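You operate a simulated robot arm through the tools that you are given. There is no shell and no other tool.

You are at the controls of a simulated robot arm. One attempt, no reset.

Task
Grease the patch beside the bracket with the stick, then swing the bracket to the blue stop.
Fine: grease from the tin, all over the patch; the lid waits on the bench beside the tin and goes back on; stick back in its holder. A coat counts when it lies all over at full strength: go over it till it gets no stronger.

The check looks at the end state, three seconds after you hand in, the way a careful person would. Anything else that was tipped, shoved, dropped, spilled or broken makes it a failure. Lids that push on must go on centred and level and be pressed home; caps that screw on are set level and turned clockwise until they are tight.

Robot
A 6-joint arm with a two-finger gripper, fixed in place. Base frame: the origin is on the floor under the middle of its stand, x ahead of it, y to its left, z up; the work surface is at about z = 860. Readings come in mm, degrees, newtons and seconds.
It reaches about 1038 mm from its shoulder. Its first joint turns from -166.0 to 166.0 degrees. Payload 1.71 kg.
The TCP is the grasp point between the finger pads, 20 mm short of the fingertips. In the tool frame z runs along the fingers and y along their closing line. The gripper opens to 96 mm; its body begins 113 mm behind the TCP.
Orientation is that of the tool frame in the base frame, as a unit quaternion [x, y, z, w]. With the fingers straight down and closing along the base's y, the tool's x points along the base's -x, its y along +y and its z along -z.

Tools
- The arm moves only by the tool nudge_tool. Its argument "rows" is a list of rows, each a list of 2 entries, a list of its own where there are three numbers: the shift along the tool's x, y, z in mm, then the turn, a rotation vector about the tool's x, y, z in rad. In form: [[[x, y, z], [rx, ry, rz]], ...]. A call has 1 to 20 rows; each row shifts and turns the commanded pose from where the row before left it, along the tool's axes as they then stand. "hand" is the opening, from 0 (shut) to 1 (fully open), set as the call begins (left out, the last holds). Rows are played at 5 a second. More than 50 mm and 8.6 degrees between two rows, or a gripper value outside its range, and nothing of the call is played. A pose out of reach is approached as far as the arm can. The call stops where the force on the tool passes 50 N (or 10 N more than at its start, if that is more) or the arm is blocked; 0.2 s more then pass. Each finger travels about 45 mm/s and halts on what it meets, pressing with about 33 N; the grip force reading is that of the motor and also rises with nothing between the fingers. The clock runs only during rows and for 0.2 s after the last one: add rows that do not move to give the fingers time. The reply holds the time, the measured pose of the TCP, the force on the tool along the base axes, the opening and the grip force, in the units named above and with some noise, with the torque about the TCP (base axes, N m) and any sound that the robot's microphone picked up.
- Cameras (640 x 400 px; columns grow to the right, rows downward): "scene" is fixed at [216.9, -499.6, 1635.6]; the picture's right is [0.97, -0.25, 0.00], its down [-0.11, -0.42, -0.90] and it looks along [0.23, 0.87, -0.43] (base axes); focal length 343 px, centre (320, 200). "wrist" rides on the gripper at [66, 14, -145] in the tool frame; the picture's right is [-0.21, 0.98, 0.00], its down [-0.88, -0.19, -0.45] and it looks along [-0.44, -0.09, 0.90] (tool axes); focal length 275 px, centre (320, 200). There is no depth. A picture from a camera that has moved, and an enlarged one, comes with that camera's place and axes in the base frame and with its lens.
- get_image(camera): a new picture of that camera. It takes no simulated time.
- lift_body(by): moves the trunk up (or, below 0, down) by that many mm; the arm rides with it, the base frame stays. It gives what a move gives, with no picture.
- enlarge(camera, box): a new picture of the part [left, top, right, bottom] of that camera's present view, enlarged. It takes no simulated time.
- job_done(): hands the job in; it is judged then, once.

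Nothing tells you positions but the pictures and the camera data. Unless the task says otherwise, let go and move clear before handing in.

The tools are called after ">>>" by a JSON object that holds its "api" and its "payload". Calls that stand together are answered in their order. nudge_tool: Moves the arm, as the interface text tells. Its arguments: {"type":"object","properties":{"rows":{"type":"array","items":{"type":"array"}},"hand":{"type":"number"}},"required":["rows"]} The other tools are called the same way: lift_body (by) moves the trunk up or down; get_image (camera) takes a picture; enlarge (camera, box) takes an enlarged picture of a part of a camera's view; job_done () hands the job in.

At the start:

```text
time_s: 0.0
tcp_pos: [388.4, 639.7, 1278.7]
tool_rot: [-0.001, 1.0, -0.001, 0.0]
contact_force: [-0.3, -0.7, 0.8]
torque: [0.05, -0.03, 0.01]
finger_gap: 96.3
gripper_force: 0.0
trunk travel left (down, up): [-200.0, 190.0]
```

scene: 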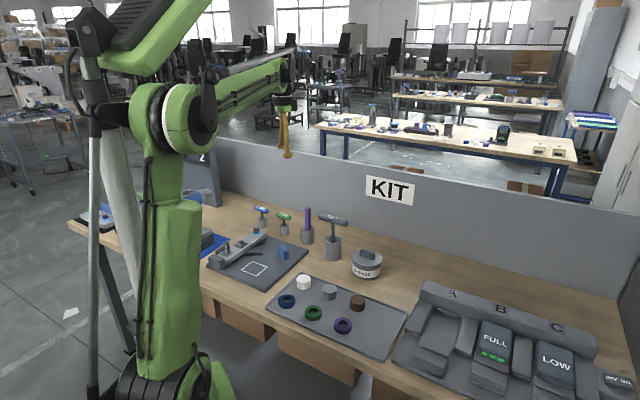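
wrist: 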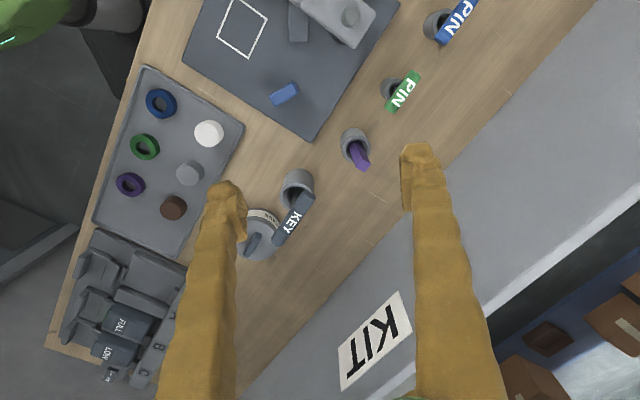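

I see a bench with a plate carrying a bracket and a square outlined patch, holders with two PIN tools, a purple stick and a KEY, and a tin labelled something like grease. I will look closer before moving anything.

>>> {"api": "enlarge", "payload": {"camera": "scene", "box": [200, 190, 320, 290]}}

>>> {"api": "enlarge", "payload": {"camera": "scene", "box": [290, 200, 410, 290]}}

>>> {"api": "enlarge", "payload": {"camera": "wrist", "box": [170, 0, 490, 200]}}

>>> {"api": "enlarge", "payload": {"camera": "wrist", "box": [220, 100, 400, 280]}}

```text
4.00 times, centred on (260, 240) of scene
camera zoom: at [216.9, -499.6, 1635.6], right [0.97, -0.25, 0.0], down [-0.11, -0.42, -0.9], along [0.23, 0.87, -0.43], focal length 1373 px, centre (560, 40)
```

zoom: 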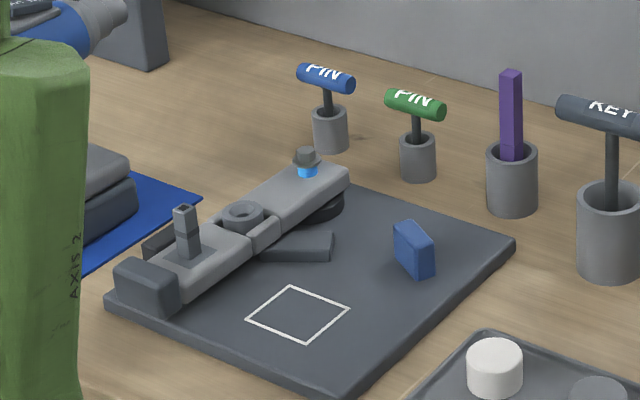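

```text
4.44 times, centred on (350, 245) of scene
camera zoom: at [216.9, -499.6, 1635.6], right [0.97, -0.25, 0.0], down [-0.11, -0.42, -0.9], along [0.23, 0.87, -0.43], focal length 1526 px, centre (187, 0)
```

zoom: 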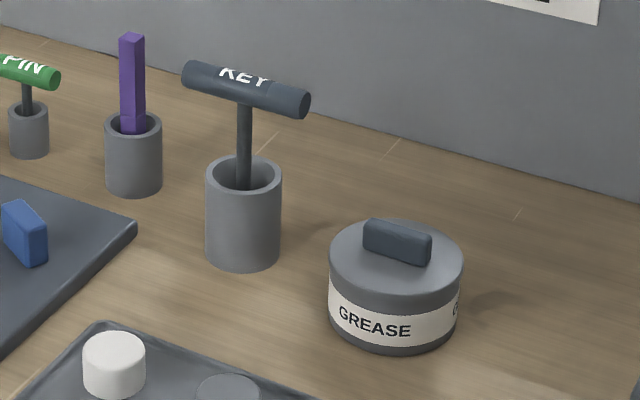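

```text
2.00 times, centred on (330, 100) of wrist
camera zoom: at [323.3, 652.2, 1424.3], right [0.21, 0.98, 0.0], down [0.88, -0.18, 0.44], along [0.43, -0.09, -0.9], focal length 551 px, centre (300, 400)
```

zoom: 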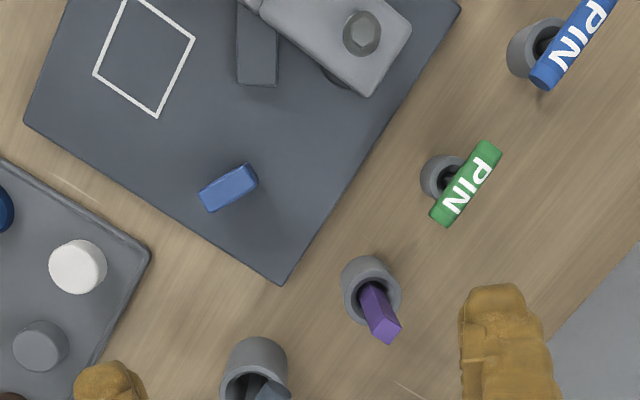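

```text
2.22 times, centred on (310, 190) of wrist
camera zoom: at [323.3, 652.2, 1424.3], right [0.21, 0.98, 0.0], down [0.88, -0.18, 0.44], along [0.43, -0.09, -0.9], focal length 612 px, centre (342, 222)
```

zoom: 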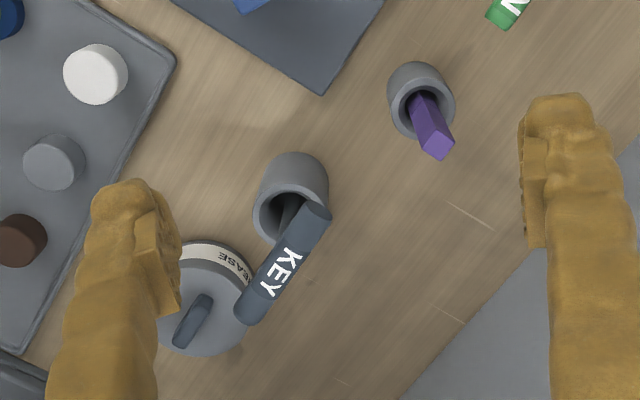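

I take the tin to be near (644, 445), the stick holder near (475, 689), the key holder near (550, 576) and the outlined patch near (246, 547), on a plate with the bracket. First I'll move the wrist camera over the plate to see the bracket and its pivot up close.

>>> {"api": "nudge_tool", "payload": {"rows": [[[34, -9.6, 24], [0, 0, 0]], [[34, -9.6, 24], [0, 0, 0]], [[34, -9.6, 24], [0, 0, 0]], [[34, -9.6, 24], [0, 0, 0]], [[34, -9.6, 24], [0, 0, 0]], [[34, -9.6, 24], [0, 0, 0]], [[34, -9.6, 24], [0, 0, 0]]], "hand": 1}}

>>> {"api": "get_image", "payload": {"camera": "wrist"}}

```text
time_s: 1.6
tcp_pos: [134.9, 568.0, 1111.8]
tool_rot: [0.0, 1.0, 0.0, 0.007]
contact_force: [0.3, -0.4, 0.2]
torque: [0.0, -0.01, -0.01]
finger_gap: 95.8
gripper_force: 0.1
trunk travel left (down, up): [-200.0, 190.0]
```

```text
taken
camera wrist: at [67.1, 583.0, 1256.3], right [0.21, 0.98, 0.0], down [0.87, -0.18, 0.46], along [0.45, -0.09, -0.89], focal length 275 px, centre (320, 200)
```

wrist: 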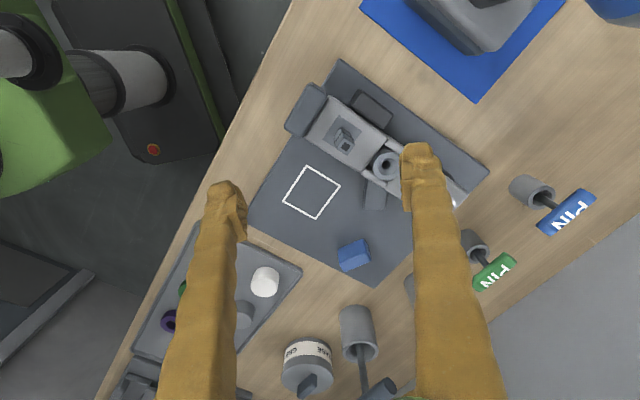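

The bracket lies along the far side of the plate, and a finger hides part of it. I'll enlarge this view and settle the arm to check where it really stands.

>>> {"api": "nudge_tool", "payload": {"rows": [[[0, 0, 0], [0, 0, 0]], [[0, 0, 0], [0, 0, 0]]]}}

>>> {"api": "enlarge", "payload": {"camera": "wrist", "box": [240, 50, 500, 290]}}

```text
time_s: 2.2
tcp_pos: [134.7, 569.9, 1113.2]
tool_rot: [0.0, 1.0, 0.0, 0.008]
contact_force: [-0.2, -0.3, -0.2]
torque: [0.0, -0.02, 0.0]
finger_gap: 95.9
gripper_force: 0.0
trunk travel left (down, up): [-200.0, 190.0]
```

```text
1.67 times, centred on (370, 170) of wrist
camera zoom: at [67.6, 583.2, 1256.8], right [0.21, 0.98, 0.0], down [0.87, -0.18, 0.46], along [0.45, -0.09, -0.89], focal length 459 px, centre (237, 250)
```

zoom: 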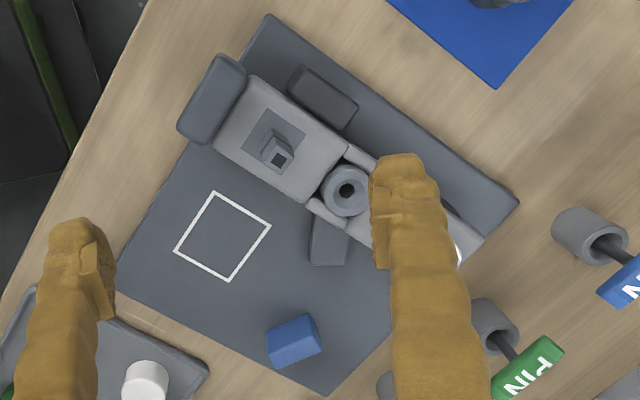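

The bracket seems to be a plate with a square post, a collar ring in the middle and a hex bolt at its far end. I'll shift the camera so that the fingers do not hide it.

>>> {"api": "nudge_tool", "payload": {"rows": [[[-30, 30, 0], [0, 0, 0]], [[-30, 30, 0], [0, 0, 0]], [[0, 0, 0], [0, 0, 0]]]}}

>>> {"api": "enlarge", "payload": {"camera": "wrist", "box": [220, 20, 460, 170]}}

>>> {"api": "get_image", "payload": {"camera": "wrist"}}

```text
time_s: 3.0
tcp_pos: [194.0, 637.0, 1112.4]
tool_rot: [-0.001, 1.0, -0.001, 0.007]
contact_force: [0.0, 2.1, -1.8]
torque: [-0.23, 0.06, -0.02]
finger_gap: 95.9
gripper_force: 0.0
trunk travel left (down, up): [-200.0, 190.0]
```

```text
2.67 times, centred on (340, 95) of wrist
camera zoom: at [126.7, 649.5, 1256.5], right [0.2, 0.98, 0.0], down [0.87, -0.18, 0.46], along [0.45, -0.09, -0.89], focal length 734 px, centre (267, 480)
```

zoom: 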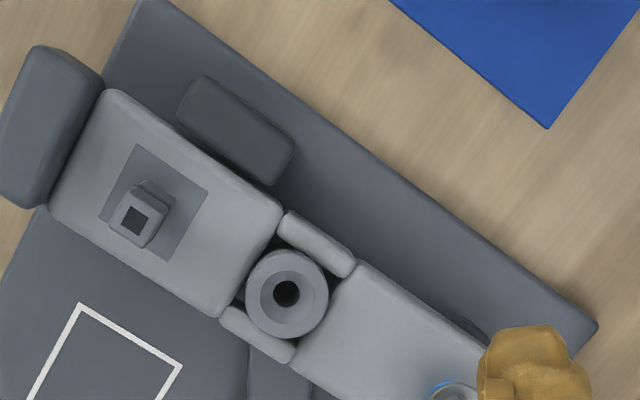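

```text
taken
camera wrist: at [126.7, 649.5, 1256.5], right [0.2, 0.98, 0.0], down [0.87, -0.18, 0.46], along [0.45, -0.09, -0.89], focal length 275 px, centre (320, 200)
```

wrist: 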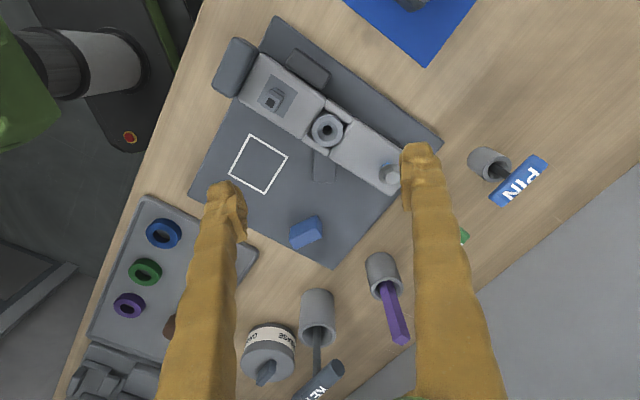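

Now the layout is clearer: the bracket runs from a dark block at its left end to a hex-headed bolt at its right end, with a collar in the middle. I'll shift again to see the bolt end and what lies under the bracket.

>>> {"api": "nudge_tool", "payload": {"rows": [[[-20, 40, 25], [0, 0, 0]], [[-20, 40, 25], [0, 0, 0]], [[0, 0, 0], [0, 0, 0]]]}}

>>> {"api": "get_image", "payload": {"camera": "wrist"}}

>>> {"api": "enlarge", "payload": {"camera": "wrist", "box": [180, 0, 420, 150]}}

```text
refused: row 1 steps farther than a row can; nothing moved
```

```text
taken
camera wrist: at [126.7, 649.5, 1256.5], right [0.2, 0.98, 0.0], down [0.87, -0.18, 0.46], along [0.45, -0.09, -0.89], focal length 275 px, centre (320, 200)
```

wrist: 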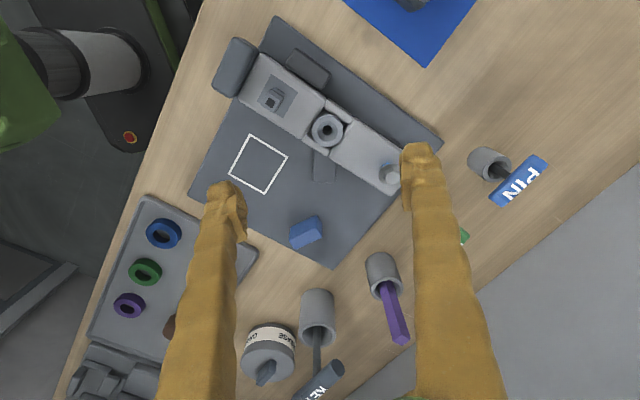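

```text
2.67 times, centred on (300, 75) of wrist
camera zoom: at [126.7, 649.5, 1256.5], right [0.2, 0.98, 0.0], down [0.87, -0.18, 0.46], along [0.45, -0.09, -0.89], focal length 734 px, centre (373, 533)
```

zoom: 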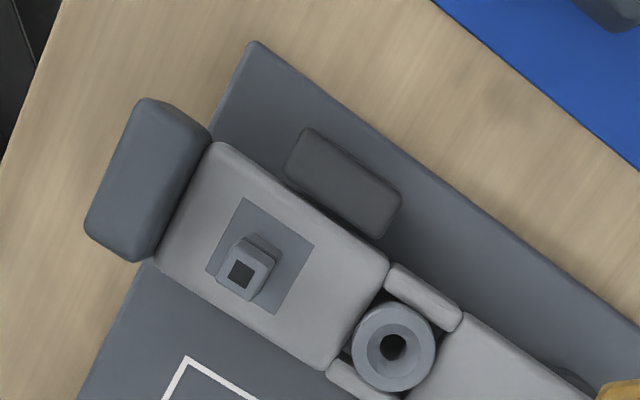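

The last step was too long, so I'll split it into shorter rows and take the same view again.

>>> {"api": "nudge_tool", "payload": {"rows": [[[-10, 30, 10], [0, 0, 0]], [[-10, 30, 10], [0, 0, 0]], [[-10, 20, 20], [0, 0, 0]], [[0, 0, 0], [0, 0, 0]]]}}

>>> {"api": "get_image", "payload": {"camera": "wrist"}}

>>> {"api": "enlarge", "payload": {"camera": "wrist", "box": [200, 60, 440, 210]}}

```text
time_s: 4.0
tcp_pos: [224.3, 711.7, 1073.2]
tool_rot: [-0.001, 1.0, 0.0, 0.007]
contact_force: [0.2, 0.2, 0.2]
torque: [-0.01, 0.04, 0.04]
finger_gap: 95.9
gripper_force: 0.0
trunk travel left (down, up): [-200.0, 190.0]
```

```text
taken
camera wrist: at [156.9, 725.1, 1218.4], right [0.2, 0.98, 0.0], down [0.87, -0.18, 0.46], along [0.45, -0.09, -0.89], focal length 275 px, centre (320, 200)
```

wrist: 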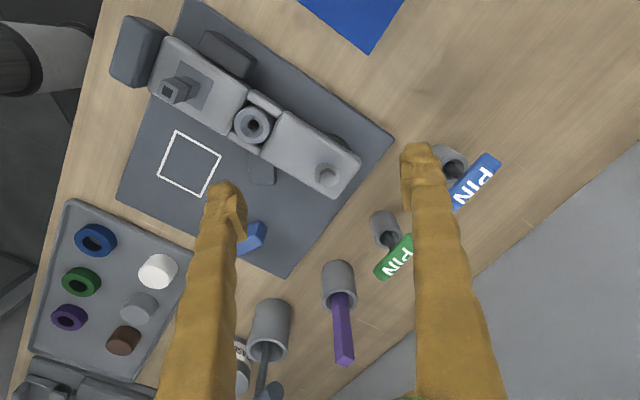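

```text
2.67 times, centred on (320, 135) of wrist
camera zoom: at [156.9, 725.1, 1218.4], right [0.2, 0.98, 0.0], down [0.87, -0.18, 0.46], along [0.45, -0.09, -0.89], focal length 734 px, centre (320, 373)
```

zoom: 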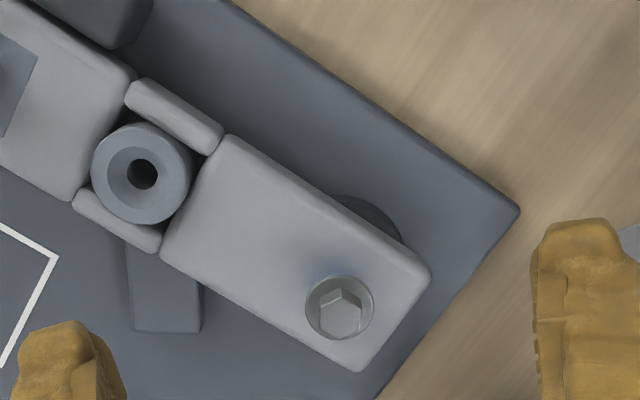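

The far end carries a hex-headed pivot with a dark round boss beneath, which looks like the swing axis. I'll check the bolt and the rest from the side with the scene camera.

>>> {"api": "enlarge", "payload": {"camera": "scene", "box": [215, 210, 299, 262]}}

>>> {"api": "enlarge", "payload": {"camera": "scene", "box": [255, 222, 303, 252]}}

>>> {"api": "get_image", "payload": {"camera": "scene"}}

```text
7.62 times, centred on (257, 236) of scene
camera zoom: at [216.9, -499.6, 1635.6], right [0.97, -0.25, 0.0], down [-0.11, -0.42, -0.9], along [0.23, 0.87, -0.43], focal length 2615 px, centre (800, -74)
```

zoom: 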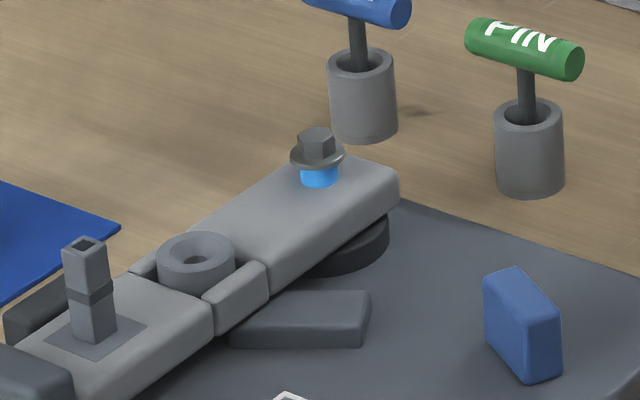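

```text
13.33 times, centred on (279, 237) of scene
camera zoom: at [216.9, -499.6, 1635.6], right [0.97, -0.25, 0.0], down [-0.11, -0.42, -0.9], along [0.23, 0.87, -0.43], focal length 4577 px, centre (867, -293)
```

zoom: 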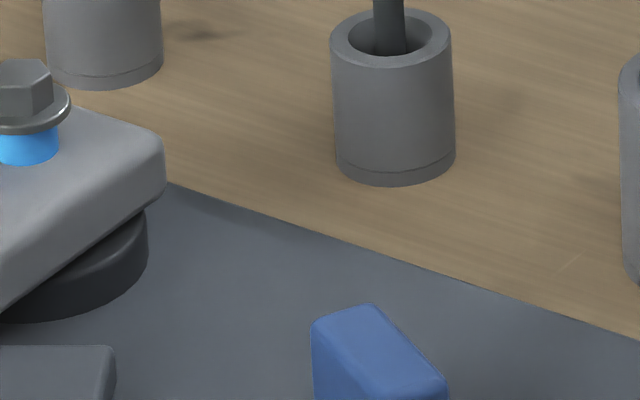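

```text
taken
```

scene: 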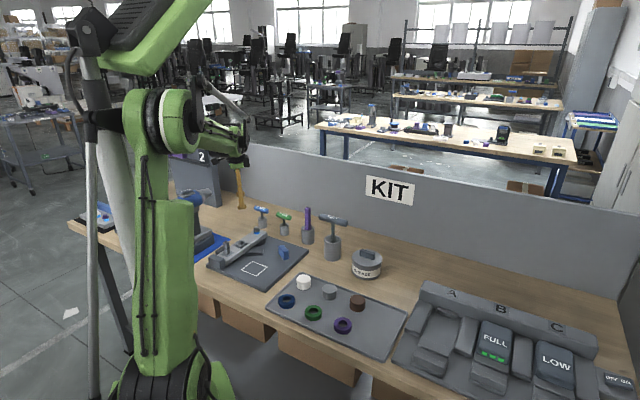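

The bolt's blue shank shows under its head, so I take the pivot to be slack and the bracket free to swing about it near (275, 709). The stick holder stands near (476, 686) with the stick top at about z 1017. Next I'll look at the tin closely.

>>> {"api": "nudge_tool", "payload": {"rows": [[[-30, -25, -15], [0, 0, 0]], [[-35, -27, -10], [0, 0, 0]], [[-35, -27, -10], [0, 0, 0]], [[-35, -27, -5], [0, 0, 0]], [[-35, -27, 0], [0, 0, 0]], [[-35, -27, 0], [0, 0, 0]], [[-35, -27, 0], [0, 0, 0]], [[-35, -27, 0], [0, 0, 0]], [[-30, -27, 0], [0, 0, 0]], [[0, 0, 0], [0, 0, 0]], [[0, 0, 0], [0, 0, 0]]]}}

>>> {"api": "get_image", "payload": {"camera": "wrist"}}

>>> {"api": "enlarge", "payload": {"camera": "scene", "box": [310, 210, 406, 290]}}

```text
time_s: 6.4
tcp_pos: [531.2, 470.8, 1117.6]
tool_rot: [0.0, 1.0, 0.001, 0.007]
contact_force: [-0.6, -0.6, -0.3]
torque: [0.03, -0.01, 0.0]
finger_gap: 96.3
gripper_force: 0.0
trunk travel left (down, up): [-200.0, 190.0]
```

```text
taken
camera wrist: at [461.8, 484.0, 1263.0], right [0.2, 0.98, 0.0], down [0.87, -0.18, 0.46], along [0.45, -0.09, -0.89], focal length 275 px, centre (320, 200)
```

wrist: 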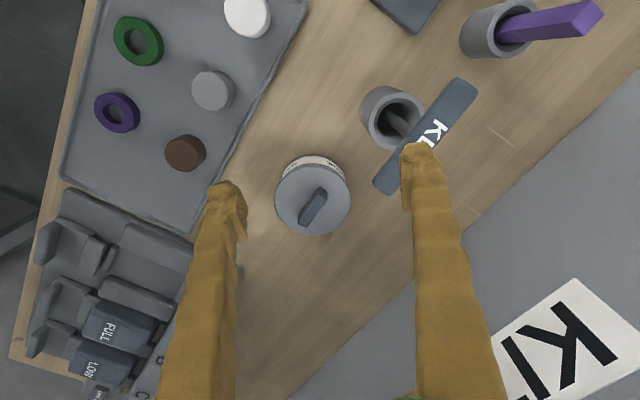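

```text
5.00 times, centred on (358, 250) of scene
camera zoom: at [216.9, -499.6, 1635.6], right [0.97, -0.25, 0.0], down [-0.11, -0.42, -0.9], along [0.23, 0.87, -0.43], focal length 1716 px, centre (130, -50)
```

zoom: 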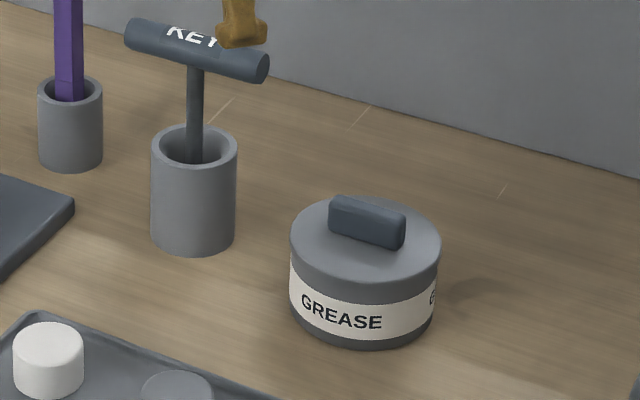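

The tin's lid has a bar handle, and the lid is about 105 mm across, so I'll grip the bar. I'll enlarge it to get the bar's place and direction.

>>> {"api": "enlarge", "payload": {"camera": "wrist", "box": [264, 145, 360, 245]}}

```text
4.00 times, centred on (312, 195) of wrist
camera zoom: at [461.8, 484.0, 1263.0], right [0.2, 0.98, 0.0], down [0.87, -0.18, 0.46], along [0.45, -0.09, -0.89], focal length 1101 px, centre (352, 220)
```

zoom: 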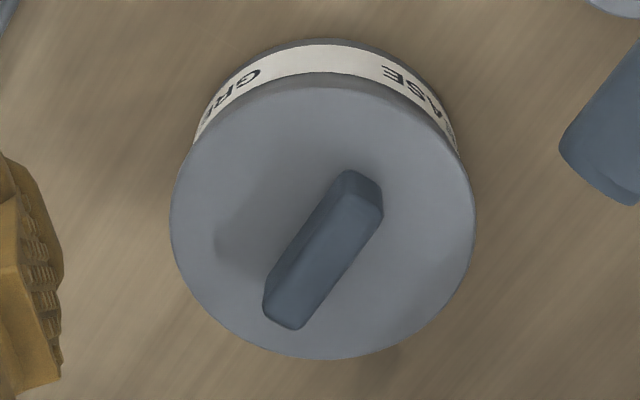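

I place the lid's centre at about (634.6, 437), its top at z 918.5, the bar's top at about z 942, and the bar running at about -42 degrees. I'll go above it, turn the fingers square to the bar and take out the small tilt.

>>> {"api": "nudge_tool", "payload": {"rows": [[[-34, -12, 0], [0, 0.007, 0]], [[-34, -11, 0], [0, 0.007, 0]], [[-35, -11, 0], [0, 0, 0]], [[0, 0, 0], [0, 0, 0.1477]], [[0, 0, 0], [0, 0, 0.1477]], [[0, 0, 0], [0, 0, 0.1477]], [[0, 0, 0], [0, 0, 0.1477]], [[0, 0, 0], [0, 0, 0.1477]], [[0, 0, 0], [0, 0, 0]], [[0, 0, 0], [0, 0, 0]]], "hand": 1}}

>>> {"api": "get_image", "payload": {"camera": "wrist"}}

>>> {"api": "get_image", "payload": {"camera": "scene"}}

```text
time_s: 8.6
tcp_pos: [632.6, 437.8, 1119.8]
tool_rot: [0.361, 0.933, 0.0, 0.0]
contact_force: [0.1, 0.0, 0.2]
torque: [0.03, 0.01, 0.0]
finger_gap: 96.0
gripper_force: 0.2
trunk travel left (down, up): [-200.0, 190.0]
```

```text
taken
camera wrist: at [593.4, 490.7, 1264.4], right [0.81, 0.59, 0.0], down [0.52, -0.73, 0.44], along [0.26, -0.36, -0.9], focal length 275 px, centre (320, 200)
```

wrist: 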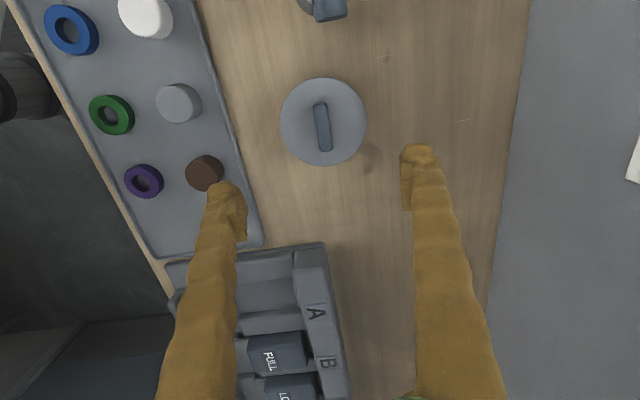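

```text
taken
```

scene: 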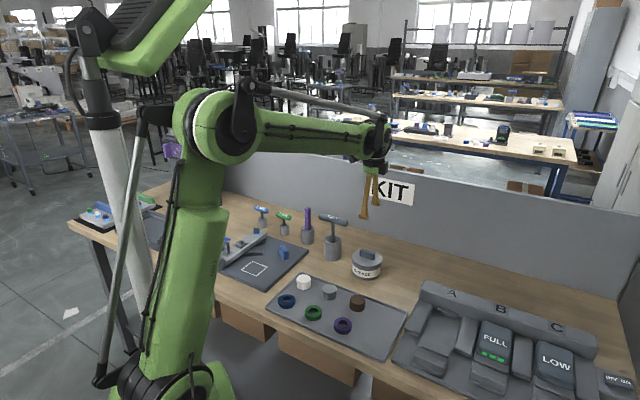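

The fingers are now square over the lid with the tilt gone. I'll enlarge the handle to check its angle and centre before going down.

>>> {"api": "enlarge", "payload": {"camera": "wrist", "box": [272, 70, 376, 175]}}

```text
3.81 times, centred on (324, 122) of wrist
camera zoom: at [593.4, 490.7, 1264.4], right [0.81, 0.59, 0.0], down [0.52, -0.73, 0.44], along [0.26, -0.36, -0.9], focal length 1049 px, centre (305, 495)
```

zoom: 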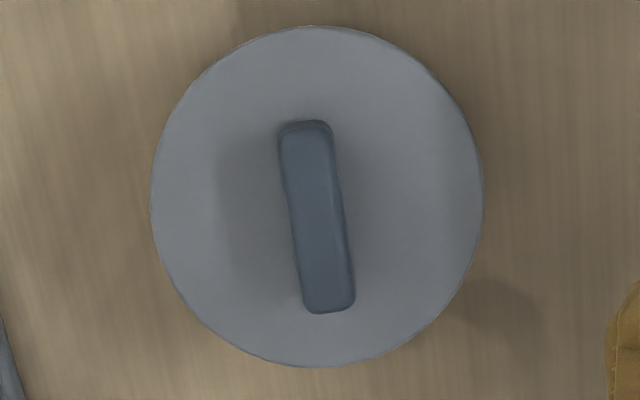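

The bar runs at about -46.7 degrees and is centred near (634.4, 440), so I'll turn 4 degrees more, shift about 3 mm and go down towards the bar half open.

>>> {"api": "nudge_tool", "payload": {"rows": [[[0.2, 2.8, 0], [0, 0, 0]], [[0, 0, 30], [0, 0, 0.076]], [[0, 0, 40], [0, 0, 0]], [[0, 0, 40], [0, 0, 0]], [[0, 0, 30], [0, 0, 0]], [[0, 0, 20], [0, 0, 0]], [[0, 0, 0], [0, 0, 0]], [[0, 0, 0], [0, 0, 0]]], "hand": 0.5}}

>>> {"api": "get_image", "payload": {"camera": "wrist"}}

>>> {"api": "enlarge", "payload": {"camera": "scene", "box": [320, 200, 416, 290]}}

```text
time_s: 10.4
tcp_pos: [634.9, 439.6, 958.2]
tool_rot: [0.396, 0.918, 0.0, 0.0]
contact_force: [0.1, 0.4, -0.7]
torque: [0.01, 0.01, 0.02]
finger_gap: 48.1
gripper_force: 0.1
trunk travel left (down, up): [-200.0, 190.0]
```

```text
taken
camera wrist: at [599.2, 495.9, 1104.0], right [0.85, 0.52, 0.0], down [0.47, -0.76, 0.44], along [0.23, -0.38, -0.9], focal length 275 px, centre (320, 200)
```

wrist: 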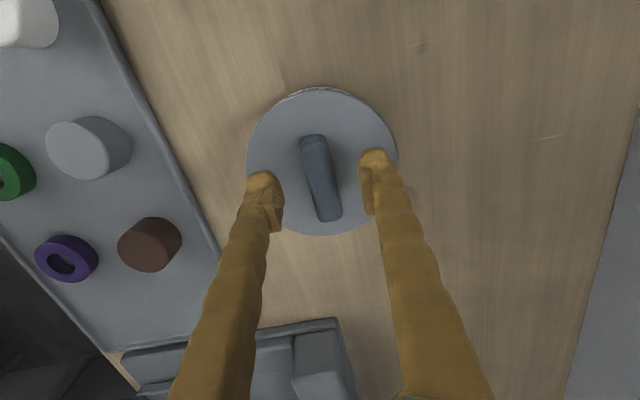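

```text
4.44 times, centred on (368, 245) of scene
camera zoom: at [216.9, -499.6, 1635.6], right [0.97, -0.25, 0.0], down [-0.11, -0.42, -0.9], along [0.23, 0.87, -0.43], focal length 1526 px, centre (107, 0)
```

zoom: 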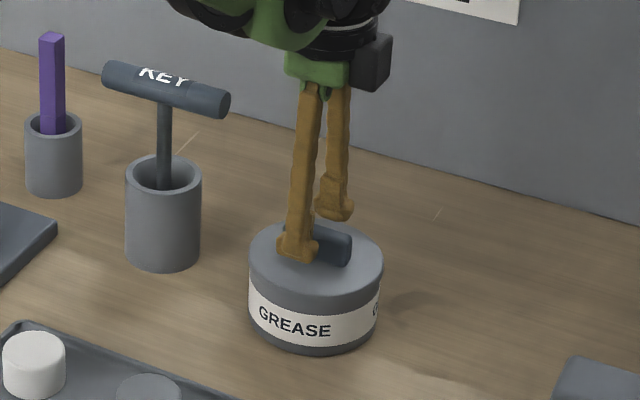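

The fingers straddle the bar evenly. I'll go down 14 mm more and close on it.

>>> {"api": "nudge_tool", "payload": {"rows": [[[0, 0, 7], [0, 0, 0]], [[0, 0, 7], [0, 0, 0]], [[0, 0, 0], [0, 0, 0]]]}}

>>> {"api": "nudge_tool", "payload": {"rows": [[[0, 0, 0], [0, 0, 0]], [[0, 0, 0], [0, 0, 0]], [[0, 0, 0], [0, 0, 0]], [[0, 0, 0], [0, 0, 0]], [[0, 0, 0], [0, 0, 0]], [[0, 0, 0], [0, 0, 0]], [[0, 0, 0], [0, 0, 0]]], "hand": 0}}

>>> {"api": "get_image", "payload": {"camera": "wrist"}}

```text
time_s: 11.2
tcp_pos: [635.2, 440.0, 944.1]
tool_rot: [0.396, 0.918, 0.0, 0.0]
contact_force: [-0.3, -0.9, -0.2]
torque: [0.0, 0.01, -0.04]
finger_gap: 47.9
gripper_force: 0.2
trunk travel left (down, up): [-200.0, 190.0]
```

```text
time_s: 12.8
tcp_pos: [633.8, 438.7, 945.9]
tool_rot: [0.395, 0.919, 0.0, 0.0]
contact_force: [-0.7, 0.2, 1.0]
torque: [0.02, -0.02, 0.02]
finger_gap: 15.6
gripper_force: 33.2
trunk travel left (down, up): [-200.0, 190.0]
heard: snap
```

```text
taken
camera wrist: at [599.1, 495.7, 1090.2], right [0.85, 0.52, 0.0], down [0.47, -0.76, 0.44], along [0.23, -0.38, -0.9], focal length 275 px, centre (320, 200)
```

wrist: 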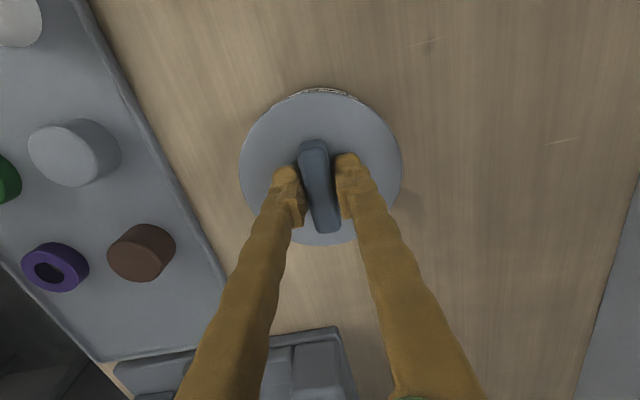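

The gripper holds the bar with a gap of 15.6 mm, and I heard a snap. I'll pull up gently and watch the force.

>>> {"api": "nudge_tool", "payload": {"rows": [[[0, 0, -3], [0, 0, 0]], [[0, 0, -3], [0, 0, 0]], [[0, 0, 0], [0, 0, 0]]]}}

>>> {"api": "enlarge", "payload": {"camera": "scene", "box": [320, 200, 416, 290]}}

```text
time_s: 13.6
tcp_pos: [635.1, 439.1, 951.2]
tool_rot: [0.395, 0.919, 0.001, 0.0]
contact_force: [0.3, -0.8, -0.1]
torque: [0.0, 0.0, 0.02]
finger_gap: 17.2
gripper_force: 0.0
trunk travel left (down, up): [-200.0, 190.0]
```

```text
4.44 times, centred on (368, 245) of scene
camera zoom: at [216.9, -499.6, 1635.6], right [0.97, -0.25, 0.0], down [-0.11, -0.42, -0.9], along [0.23, 0.87, -0.43], focal length 1526 px, centre (107, 0)
```

zoom: 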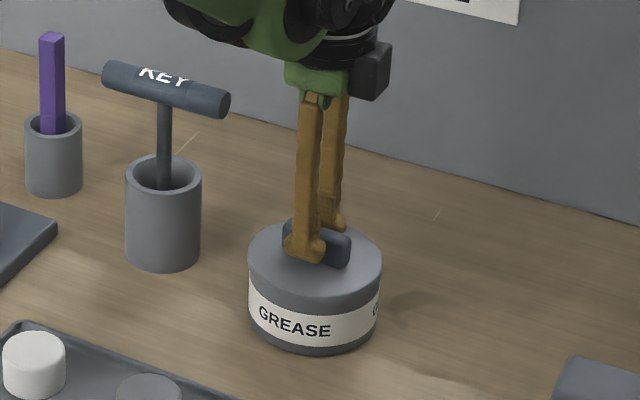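

The grip force has dropped to zero and the gap has widened to 17 mm, and the lid seems not to have risen. I'll command the close again and look.

>>> {"api": "nudge_tool", "payload": {"rows": [[[0, 0, 0], [0, 0, 0]], [[0, 0, 0], [0, 0, 0]], [[0, 0, 0], [0, 0, 0]]], "hand": 0}}

>>> {"api": "get_image", "payload": {"camera": "wrist"}}

>>> {"api": "enlarge", "payload": {"camera": "scene", "box": [344, 220, 392, 290]}}

```text
time_s: 14.4
tcp_pos: [635.2, 439.8, 950.8]
tool_rot: [0.396, 0.918, -0.001, 0.001]
contact_force: [-0.5, -1.0, 0.7]
torque: [0.02, 0.0, 0.01]
finger_gap: 15.5
gripper_force: 33.0
trunk travel left (down, up): [-200.0, 190.0]
```

```text
taken
camera wrist: at [599.4, 495.8, 1096.2], right [0.85, 0.52, 0.0], down [0.47, -0.76, 0.44], along [0.23, -0.38, -0.9], focal length 275 px, centre (320, 200)
```

wrist: 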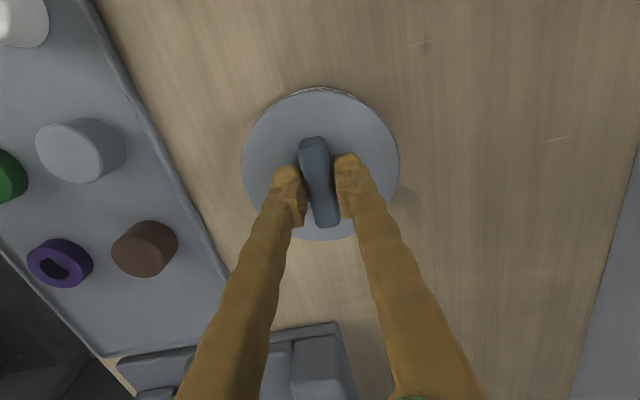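

```text
5.71 times, centred on (368, 255) of scene
camera zoom: at [216.9, -499.6, 1635.6], right [0.97, -0.25, 0.0], down [-0.11, -0.42, -0.9], along [0.23, 0.87, -0.43], focal length 1962 px, centre (46, -114)
```

zoom: 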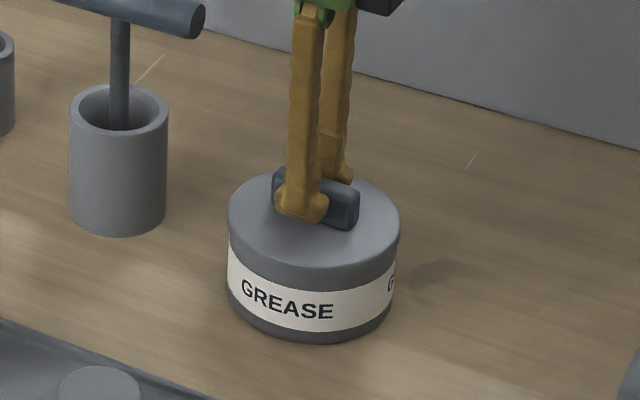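

Leaving the hand value out relaxes the grip, so from now on I'll give it in every call. The grip is back at 33 N, so I'll pull up again.

>>> {"api": "nudge_tool", "payload": {"rows": [[[0, 0, -3], [0, 0, 0]], [[0, 0, -3], [0, 0, 0]], [[0, 0, 0], [0, 0, 0]]], "hand": 0}}

>>> {"api": "enlarge", "payload": {"camera": "scene", "box": [344, 220, 392, 290]}}

```text
time_s: 15.2
tcp_pos: [634.7, 439.0, 958.2]
tool_rot: [0.395, 0.918, 0.0, 0.001]
contact_force: [0.0, 0.4, -0.7]
torque: [0.02, 0.01, 0.0]
finger_gap: 15.5
gripper_force: 32.6
trunk travel left (down, up): [-200.0, 190.0]
```

```text
5.71 times, centred on (368, 255) of scene
camera zoom: at [216.9, -499.6, 1635.6], right [0.97, -0.25, 0.0], down [-0.11, -0.42, -0.9], along [0.23, 0.87, -0.43], focal length 1962 px, centre (46, -114)
```

zoom: 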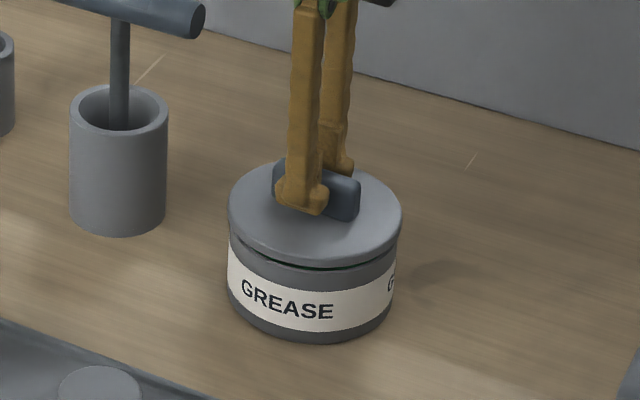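

The lid is coming off cleanly and the tin stays put. I'll lift it well clear and look at the tin and the lid's underside.

>>> {"api": "nudge_tool", "payload": {"rows": [[[0, 0, -10], [0, 0, 0]], [[0, 0, -15], [0, 0, 0]], [[0, 0, -20], [0, 0, 0]], [[0, 0, -20], [0, 0, 0]], [[0, 0, -20], [0, 0, 0]], [[0, 0, 0], [0, 0, 0]]], "hand": 0}}

>>> {"api": "enlarge", "payload": {"camera": "scene", "box": [320, 180, 416, 290]}}

>>> {"api": "get_image", "payload": {"camera": "wrist"}}

```text
time_s: 16.6
tcp_pos: [633.6, 438.0, 1042.3]
tool_rot: [0.396, 0.918, 0.0, 0.0]
contact_force: [0.3, 0.0, 0.2]
torque: [-0.03, -0.01, 0.01]
finger_gap: 15.5
gripper_force: 33.3
trunk travel left (down, up): [-200.0, 190.0]
```

```text
3.64 times, centred on (368, 235) of scene
camera zoom: at [216.9, -499.6, 1635.6], right [0.97, -0.25, 0.0], down [-0.11, -0.42, -0.9], along [0.23, 0.87, -0.43], focal length 1248 px, centre (146, 73)
```

zoom: 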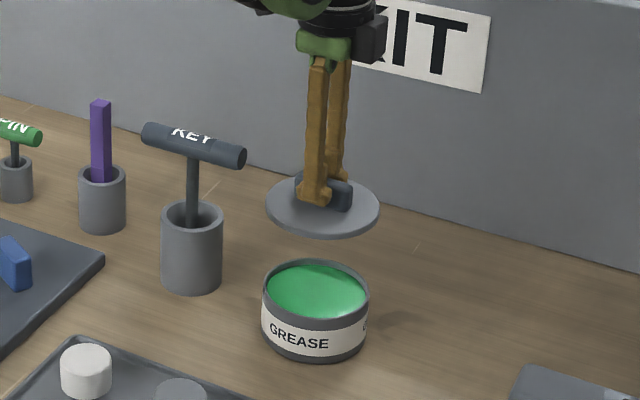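

```text
taken
camera wrist: at [599.4, 494.6, 1187.7], right [0.85, 0.52, 0.0], down [0.47, -0.76, 0.44], along [0.23, -0.38, -0.9], focal length 275 px, centre (320, 200)
```

wrist: 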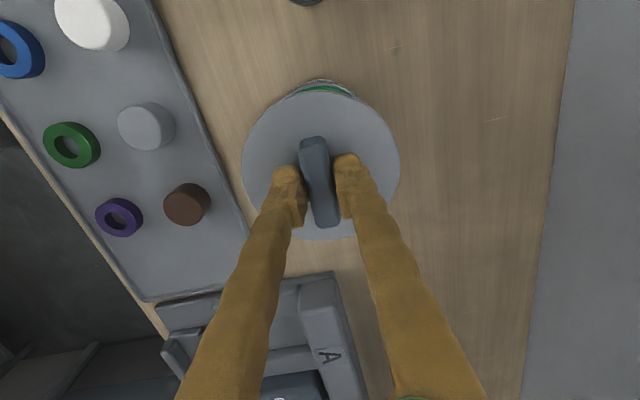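

The lid is a flat disc and the tin holds green grease. I'll carry the lid to clear bench at about (760, 418), beside the tin, and lower it to just above the bench.

>>> {"api": "nudge_tool", "payload": {"rows": [[[-33.9, 25.7, 0], [0, 0, 0]], [[-33.9, 25.7, 0], [0, 0, 0]], [[-33.9, 25.7, 0], [0, 0, 0]], [[0, 0, 40], [0, 0, 0]], [[0, 0, 40], [0, 0, 0]], [[0, 0, 30], [0, 0, 0]], [[0, 0, 0], [0, 0, 0]], [[0, 0, 0], [0, 0, 0]]], "hand": 0}}

>>> {"api": "get_image", "payload": {"camera": "wrist"}}

>>> {"api": "enlarge", "payload": {"camera": "scene", "box": [320, 200, 464, 300]}}

```text
time_s: 18.4
tcp_pos: [760.8, 416.4, 931.9]
tool_rot: [0.396, 0.918, 0.0, 0.0]
contact_force: [0.2, 0.5, -0.2]
torque: [-0.01, -0.01, 0.0]
finger_gap: 15.4
gripper_force: 32.8
trunk travel left (down, up): [-200.0, 190.0]
```

```text
taken
camera wrist: at [724.9, 474.0, 1077.1], right [0.85, 0.52, 0.0], down [0.47, -0.76, 0.44], along [0.23, -0.38, -0.9], focal length 275 px, centre (320, 200)
```

wrist: 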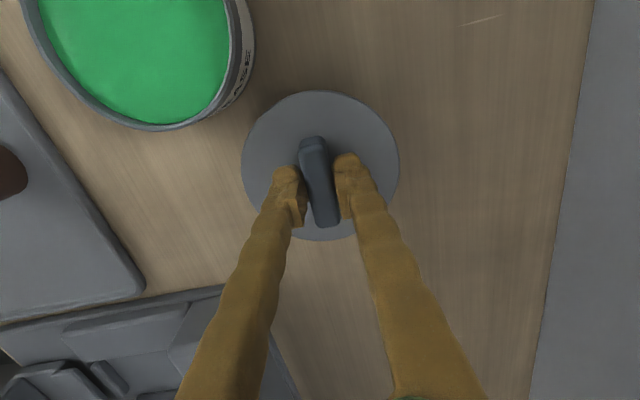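

```text
4.00 times, centred on (392, 250) of scene
camera zoom: at [216.9, -499.6, 1635.6], right [0.97, -0.25, 0.0], down [-0.11, -0.42, -0.9], along [0.23, 0.87, -0.43], focal length 1373 px, centre (32, 0)
```

zoom: 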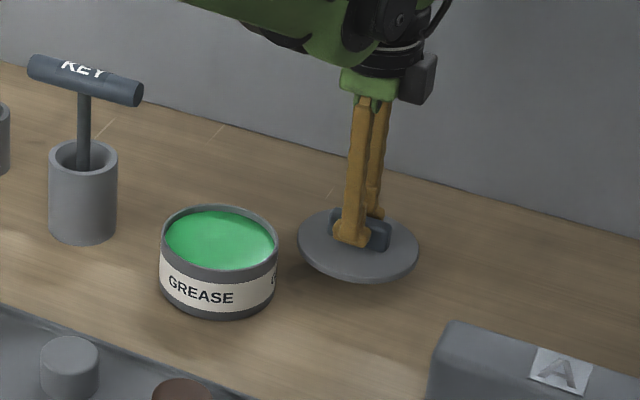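

The lid hangs clear beside the tin, level. I'll lower it in small steps until it touches the bench.

>>> {"api": "nudge_tool", "payload": {"rows": [[[0, 0, 4], [0, 0, 0]], [[0, 0, 4], [0, 0, 0]], [[0, 0, 2], [0, 0, 0]], [[0, 0, 0], [0, 0, 0]]], "hand": 0}}

>>> {"api": "nudge_tool", "payload": {"rows": [[[0, 0, 2], [0, 0, 0]], [[0, 0, 2], [0, 0, 0]], [[0, 0, 0], [0, 0, 0]]], "hand": 0}}

>>> {"api": "nudge_tool", "payload": {"rows": [[[0, 0, 2], [0, 0, 0]], [[0, 0, 0], [0, 0, 0]]], "hand": 0}}

>>> {"api": "enlarge", "payload": {"camera": "scene", "box": [380, 230, 440, 280]}}

```text
time_s: 19.4
tcp_pos: [759.7, 417.6, 921.7]
tool_rot: [0.396, 0.918, 0.0, 0.0]
contact_force: [-1.1, 0.7, -0.6]
torque: [-0.04, 0.02, 0.03]
finger_gap: 15.4
gripper_force: 33.3
trunk travel left (down, up): [-200.0, 190.0]
```

```text
time_s: 20.2
tcp_pos: [761.4, 418.1, 917.3]
tool_rot: [0.395, 0.919, 0.0, 0.0]
contact_force: [0.1, 0.5, 0.1]
torque: [0.0, 0.0, -0.01]
finger_gap: 15.4
gripper_force: 33.1
trunk travel left (down, up): [-200.0, 190.0]
```

```text
time_s: 20.8
tcp_pos: [760.9, 418.7, 915.3]
tool_rot: [0.396, 0.918, 0.001, 0.0]
contact_force: [-0.2, 0.5, -1.1]
torque: [0.01, 0.0, 0.01]
finger_gap: 15.6
gripper_force: 33.2
trunk travel left (down, up): [-200.0, 190.0]
```

```text
8.00 times, centred on (410, 255) of scene
camera zoom: at [216.9, -499.6, 1635.6], right [0.97, -0.25, 0.0], down [-0.11, -0.42, -0.9], along [0.23, 0.87, -0.43], focal length 2746 px, centre (-400, -240)
```

zoom: 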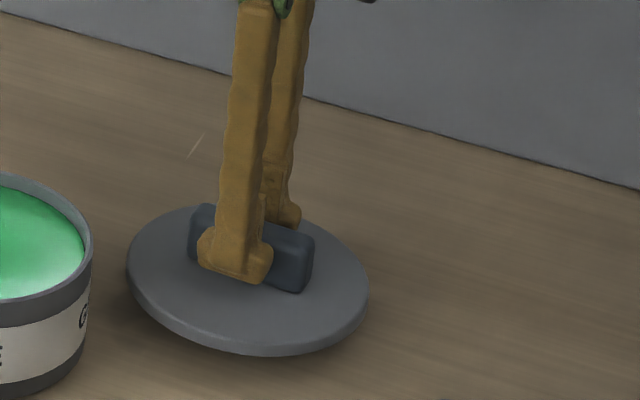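

There is still no contact at z 915. I'll go on down in 1.5 mm steps.

>>> {"api": "nudge_tool", "payload": {"rows": [[[0, 0, 1.5], [0, 0, 0]], [[0, 0, 1.5], [0, 0, 0]], [[0, 0, 0], [0, 0, 0]]], "hand": 0}}

>>> {"api": "nudge_tool", "payload": {"rows": [[[0, 0, 1.5], [0, 0, 0]], [[0, 0, 0], [0, 0, 0]]], "hand": 0}}

>>> {"api": "nudge_tool", "payload": {"rows": [[[0, 0, 1.5], [0, 0, 0]], [[0, 0, 0], [0, 0, 0]]], "hand": 0}}

```text
time_s: 21.6
tcp_pos: [759.4, 417.9, 913.6]
tool_rot: [0.396, 0.918, 0.0, 0.0]
contact_force: [0.0, -0.2, -0.7]
torque: [0.03, -0.01, -0.02]
finger_gap: 15.8
gripper_force: 33.3
trunk travel left (down, up): [-200.0, 190.0]
```

```text
time_s: 22.2
tcp_pos: [760.7, 417.1, 911.6]
tool_rot: [0.396, 0.918, 0.0, 0.001]
contact_force: [-0.3, 0.1, -0.5]
torque: [0.02, -0.03, -0.02]
finger_gap: 15.4
gripper_force: 33.2
trunk travel left (down, up): [-200.0, 190.0]
```

```text
time_s: 22.8
tcp_pos: [760.0, 417.2, 910.6]
tool_rot: [0.396, 0.918, -0.001, 0.001]
contact_force: [-0.3, -1.1, -0.8]
torque: [-0.03, 0.02, -0.01]
finger_gap: 15.4
gripper_force: 33.3
trunk travel left (down, up): [-200.0, 190.0]
```

>>> {"api": "nudge_tool", "payload": {"rows": [[[0, 0, 1.5], [0, 0, 0]], [[0, 0, 0], [0, 0, 0]]], "hand": 0}}

>>> {"api": "nudge_tool", "payload": {"rows": [[[0, 0, 1.5], [0, 0, 0]], [[0, 0, 0], [0, 0, 0]]], "hand": 0}}

>>> {"api": "nudge_tool", "payload": {"rows": [[[0, 0, 1.5], [0, 0, 0]], [[0, 0, 0], [0, 0, 0]]], "hand": 0}}

>>> {"api": "enlarge", "payload": {"camera": "scene", "box": [380, 230, 440, 280]}}

```text
time_s: 23.4
tcp_pos: [760.4, 417.8, 908.6]
tool_rot: [0.396, 0.918, 0.0, 0.0]
contact_force: [0.7, -0.9, -0.7]
torque: [-0.01, 0.01, 0.01]
finger_gap: 15.5
gripper_force: 33.0
trunk travel left (down, up): [-200.0, 190.0]
```

```text
time_s: 24.0
tcp_pos: [759.8, 417.4, 907.7]
tool_rot: [0.395, 0.919, 0.0, 0.0]
contact_force: [0.3, 0.1, -0.2]
torque: [0.0, -0.01, 0.01]
finger_gap: 15.4
gripper_force: 33.0
trunk travel left (down, up): [-200.0, 190.0]
```

```text
time_s: 24.6
tcp_pos: [760.3, 417.9, 905.6]
tool_rot: [0.396, 0.918, 0.0, 0.001]
contact_force: [0.5, 0.7, -0.5]
torque: [0.02, 0.02, 0.01]
finger_gap: 15.4
gripper_force: 32.9
trunk travel left (down, up): [-200.0, 190.0]
```

```text
8.00 times, centred on (410, 255) of scene
camera zoom: at [216.9, -499.6, 1635.6], right [0.97, -0.25, 0.0], down [-0.11, -0.42, -0.9], along [0.23, 0.87, -0.43], focal length 2746 px, centre (-400, -240)
```

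zoom: 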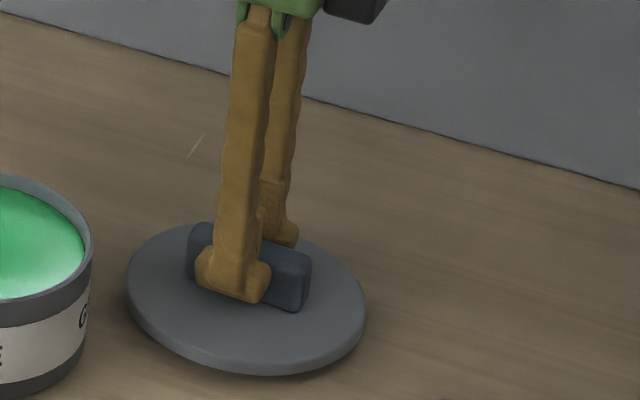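

The lid is close to the bench but still not touching. I'll go on in the same small steps.

>>> {"api": "nudge_tool", "payload": {"rows": [[[0, 0, 1.5], [0, 0, 0]], [[0, 0, 0], [0, 0, 0]]], "hand": 0}}

>>> {"api": "nudge_tool", "payload": {"rows": [[[0, 0, 1.5], [0, 0, 0]], [[0, 0, 0], [0, 0, 0]]], "hand": 0}}

>>> {"api": "enlarge", "payload": {"camera": "scene", "box": [380, 230, 440, 280]}}

```text
time_s: 25.2
tcp_pos: [760.4, 417.9, 903.7]
tool_rot: [0.395, 0.918, 0.0, 0.0]
contact_force: [-0.4, 0.4, -1.6]
torque: [-0.02, 0.04, 0.03]
finger_gap: 15.5
gripper_force: 32.8
trunk travel left (down, up): [-200.0, 190.0]
```

```text
time_s: 25.8
tcp_pos: [761.3, 417.2, 902.6]
tool_rot: [0.396, 0.918, 0.0, 0.001]
contact_force: [0.0, -0.1, -0.5]
torque: [0.02, 0.02, 0.01]
finger_gap: 15.5
gripper_force: 33.2
trunk travel left (down, up): [-200.0, 190.0]
```

```text
8.00 times, centred on (410, 255) of scene
camera zoom: at [216.9, -499.6, 1635.6], right [0.97, -0.25, 0.0], down [-0.11, -0.42, -0.9], along [0.23, 0.87, -0.43], focal length 2746 px, centre (-400, -240)
```

zoom: 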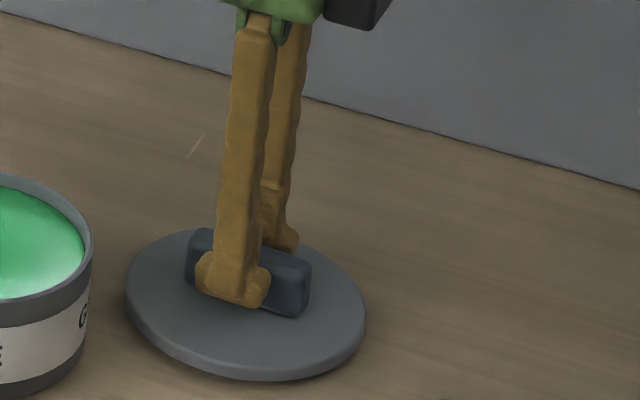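

>>> {"api": "nudge_tool", "payload": {"rows": [[[0, 0, 1.5], [0, 0, 0]], [[0, 0, 0], [0, 0, 0]]], "hand": 0}}

>>> {"api": "nudge_tool", "payload": {"rows": [[[0, 0, 1.5], [0, 0, 0]], [[0, 0, 0], [0, 0, 0]]], "hand": 0}}

>>> {"api": "nudge_tool", "payload": {"rows": [[[0, 0, 1], [0, 0, 0]], [[0, 0, 0], [0, 0, 0]]], "hand": 0}}

>>> {"api": "enlarge", "payload": {"camera": "scene", "box": [380, 230, 440, 280]}}

```text
time_s: 26.4
tcp_pos: [760.3, 417.4, 900.9]
tool_rot: [0.395, 0.919, -0.001, 0.0]
contact_force: [-1.2, 0.0, -0.1]
torque: [-0.04, -0.02, -0.03]
finger_gap: 15.4
gripper_force: 33.2
trunk travel left (down, up): [-200.0, 190.0]
```

```text
time_s: 27.0
tcp_pos: [760.7, 418.4, 899.6]
tool_rot: [0.395, 0.919, 0.0, 0.0]
contact_force: [0.1, -0.4, -0.8]
torque: [-0.01, 0.02, -0.02]
finger_gap: 15.5
gripper_force: 32.7
trunk travel left (down, up): [-200.0, 190.0]
```

```text
time_s: 27.6
tcp_pos: [761.2, 419.7, 897.9]
tool_rot: [0.396, 0.918, 0.0, 0.0]
contact_force: [0.6, 0.7, -0.1]
torque: [0.01, 0.02, 0.02]
finger_gap: 15.5
gripper_force: 32.7
trunk travel left (down, up): [-200.0, 190.0]
```

```text
8.00 times, centred on (410, 255) of scene
camera zoom: at [216.9, -499.6, 1635.6], right [0.97, -0.25, 0.0], down [-0.11, -0.42, -0.9], along [0.23, 0.87, -0.43], focal length 2746 px, centre (-400, -240)
```

zoom: 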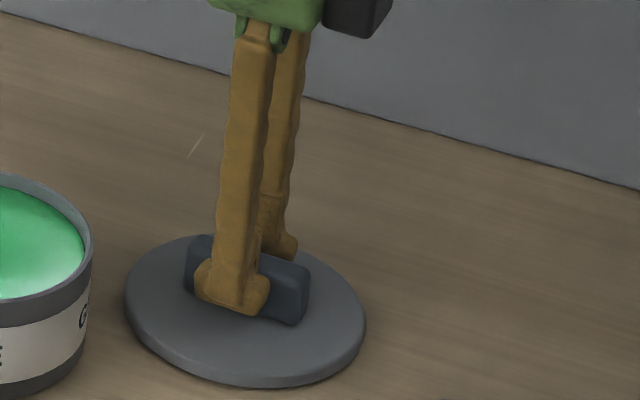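

>>> {"api": "nudge_tool", "payload": {"rows": [[[0, 0, 1], [0, 0, 0]], [[0, 0, 0], [0, 0, 0]]], "hand": 0}}

>>> {"api": "nudge_tool", "payload": {"rows": [[[0, 0, 1], [0, 0, 0]], [[0, 0, 0], [0, 0, 0]]], "hand": 0}}

>>> {"api": "nudge_tool", "payload": {"rows": [[[0, 0, 1], [0, 0, 0]], [[0, 0, 0], [0, 0, 0]]], "hand": 0}}

>>> {"api": "enlarge", "payload": {"camera": "scene", "box": [380, 230, 440, 280]}}

```text
time_s: 28.2
tcp_pos: [759.7, 417.0, 897.9]
tool_rot: [0.396, 0.918, -0.001, 0.0]
contact_force: [-0.8, 0.1, 0.5]
torque: [-0.02, 0.0, -0.01]
finger_gap: 14.9
gripper_force: 33.0
trunk travel left (down, up): [-200.0, 190.0]
```

```text
time_s: 28.8
tcp_pos: [760.3, 418.8, 896.9]
tool_rot: [0.396, 0.918, -0.001, 0.0]
contact_force: [0.4, 0.1, -0.6]
torque: [-0.02, 0.02, 0.01]
finger_gap: 15.9
gripper_force: 33.6
trunk travel left (down, up): [-200.0, 190.0]
```

```text
time_s: 29.4
tcp_pos: [759.4, 418.4, 895.1]
tool_rot: [0.396, 0.918, 0.0, 0.001]
contact_force: [2.3, 1.0, 5.3]
torque: [0.09, 0.0, 0.03]
finger_gap: 15.5
gripper_force: 33.0
trunk travel left (down, up): [-200.0, 190.0]
```

```text
8.00 times, centred on (410, 255) of scene
camera zoom: at [216.9, -499.6, 1635.6], right [0.97, -0.25, 0.0], down [-0.11, -0.42, -0.9], along [0.23, 0.87, -0.43], focal length 2746 px, centre (-400, -240)
```

zoom: 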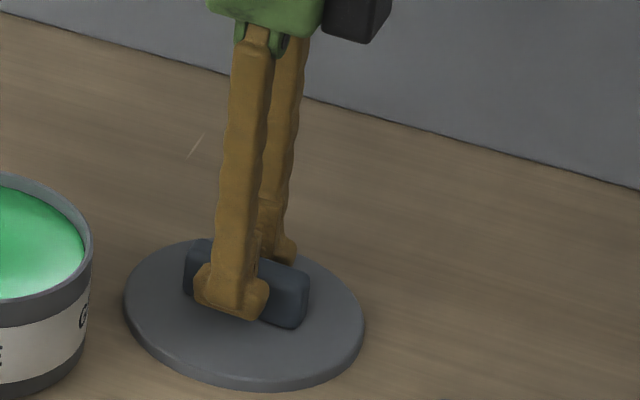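

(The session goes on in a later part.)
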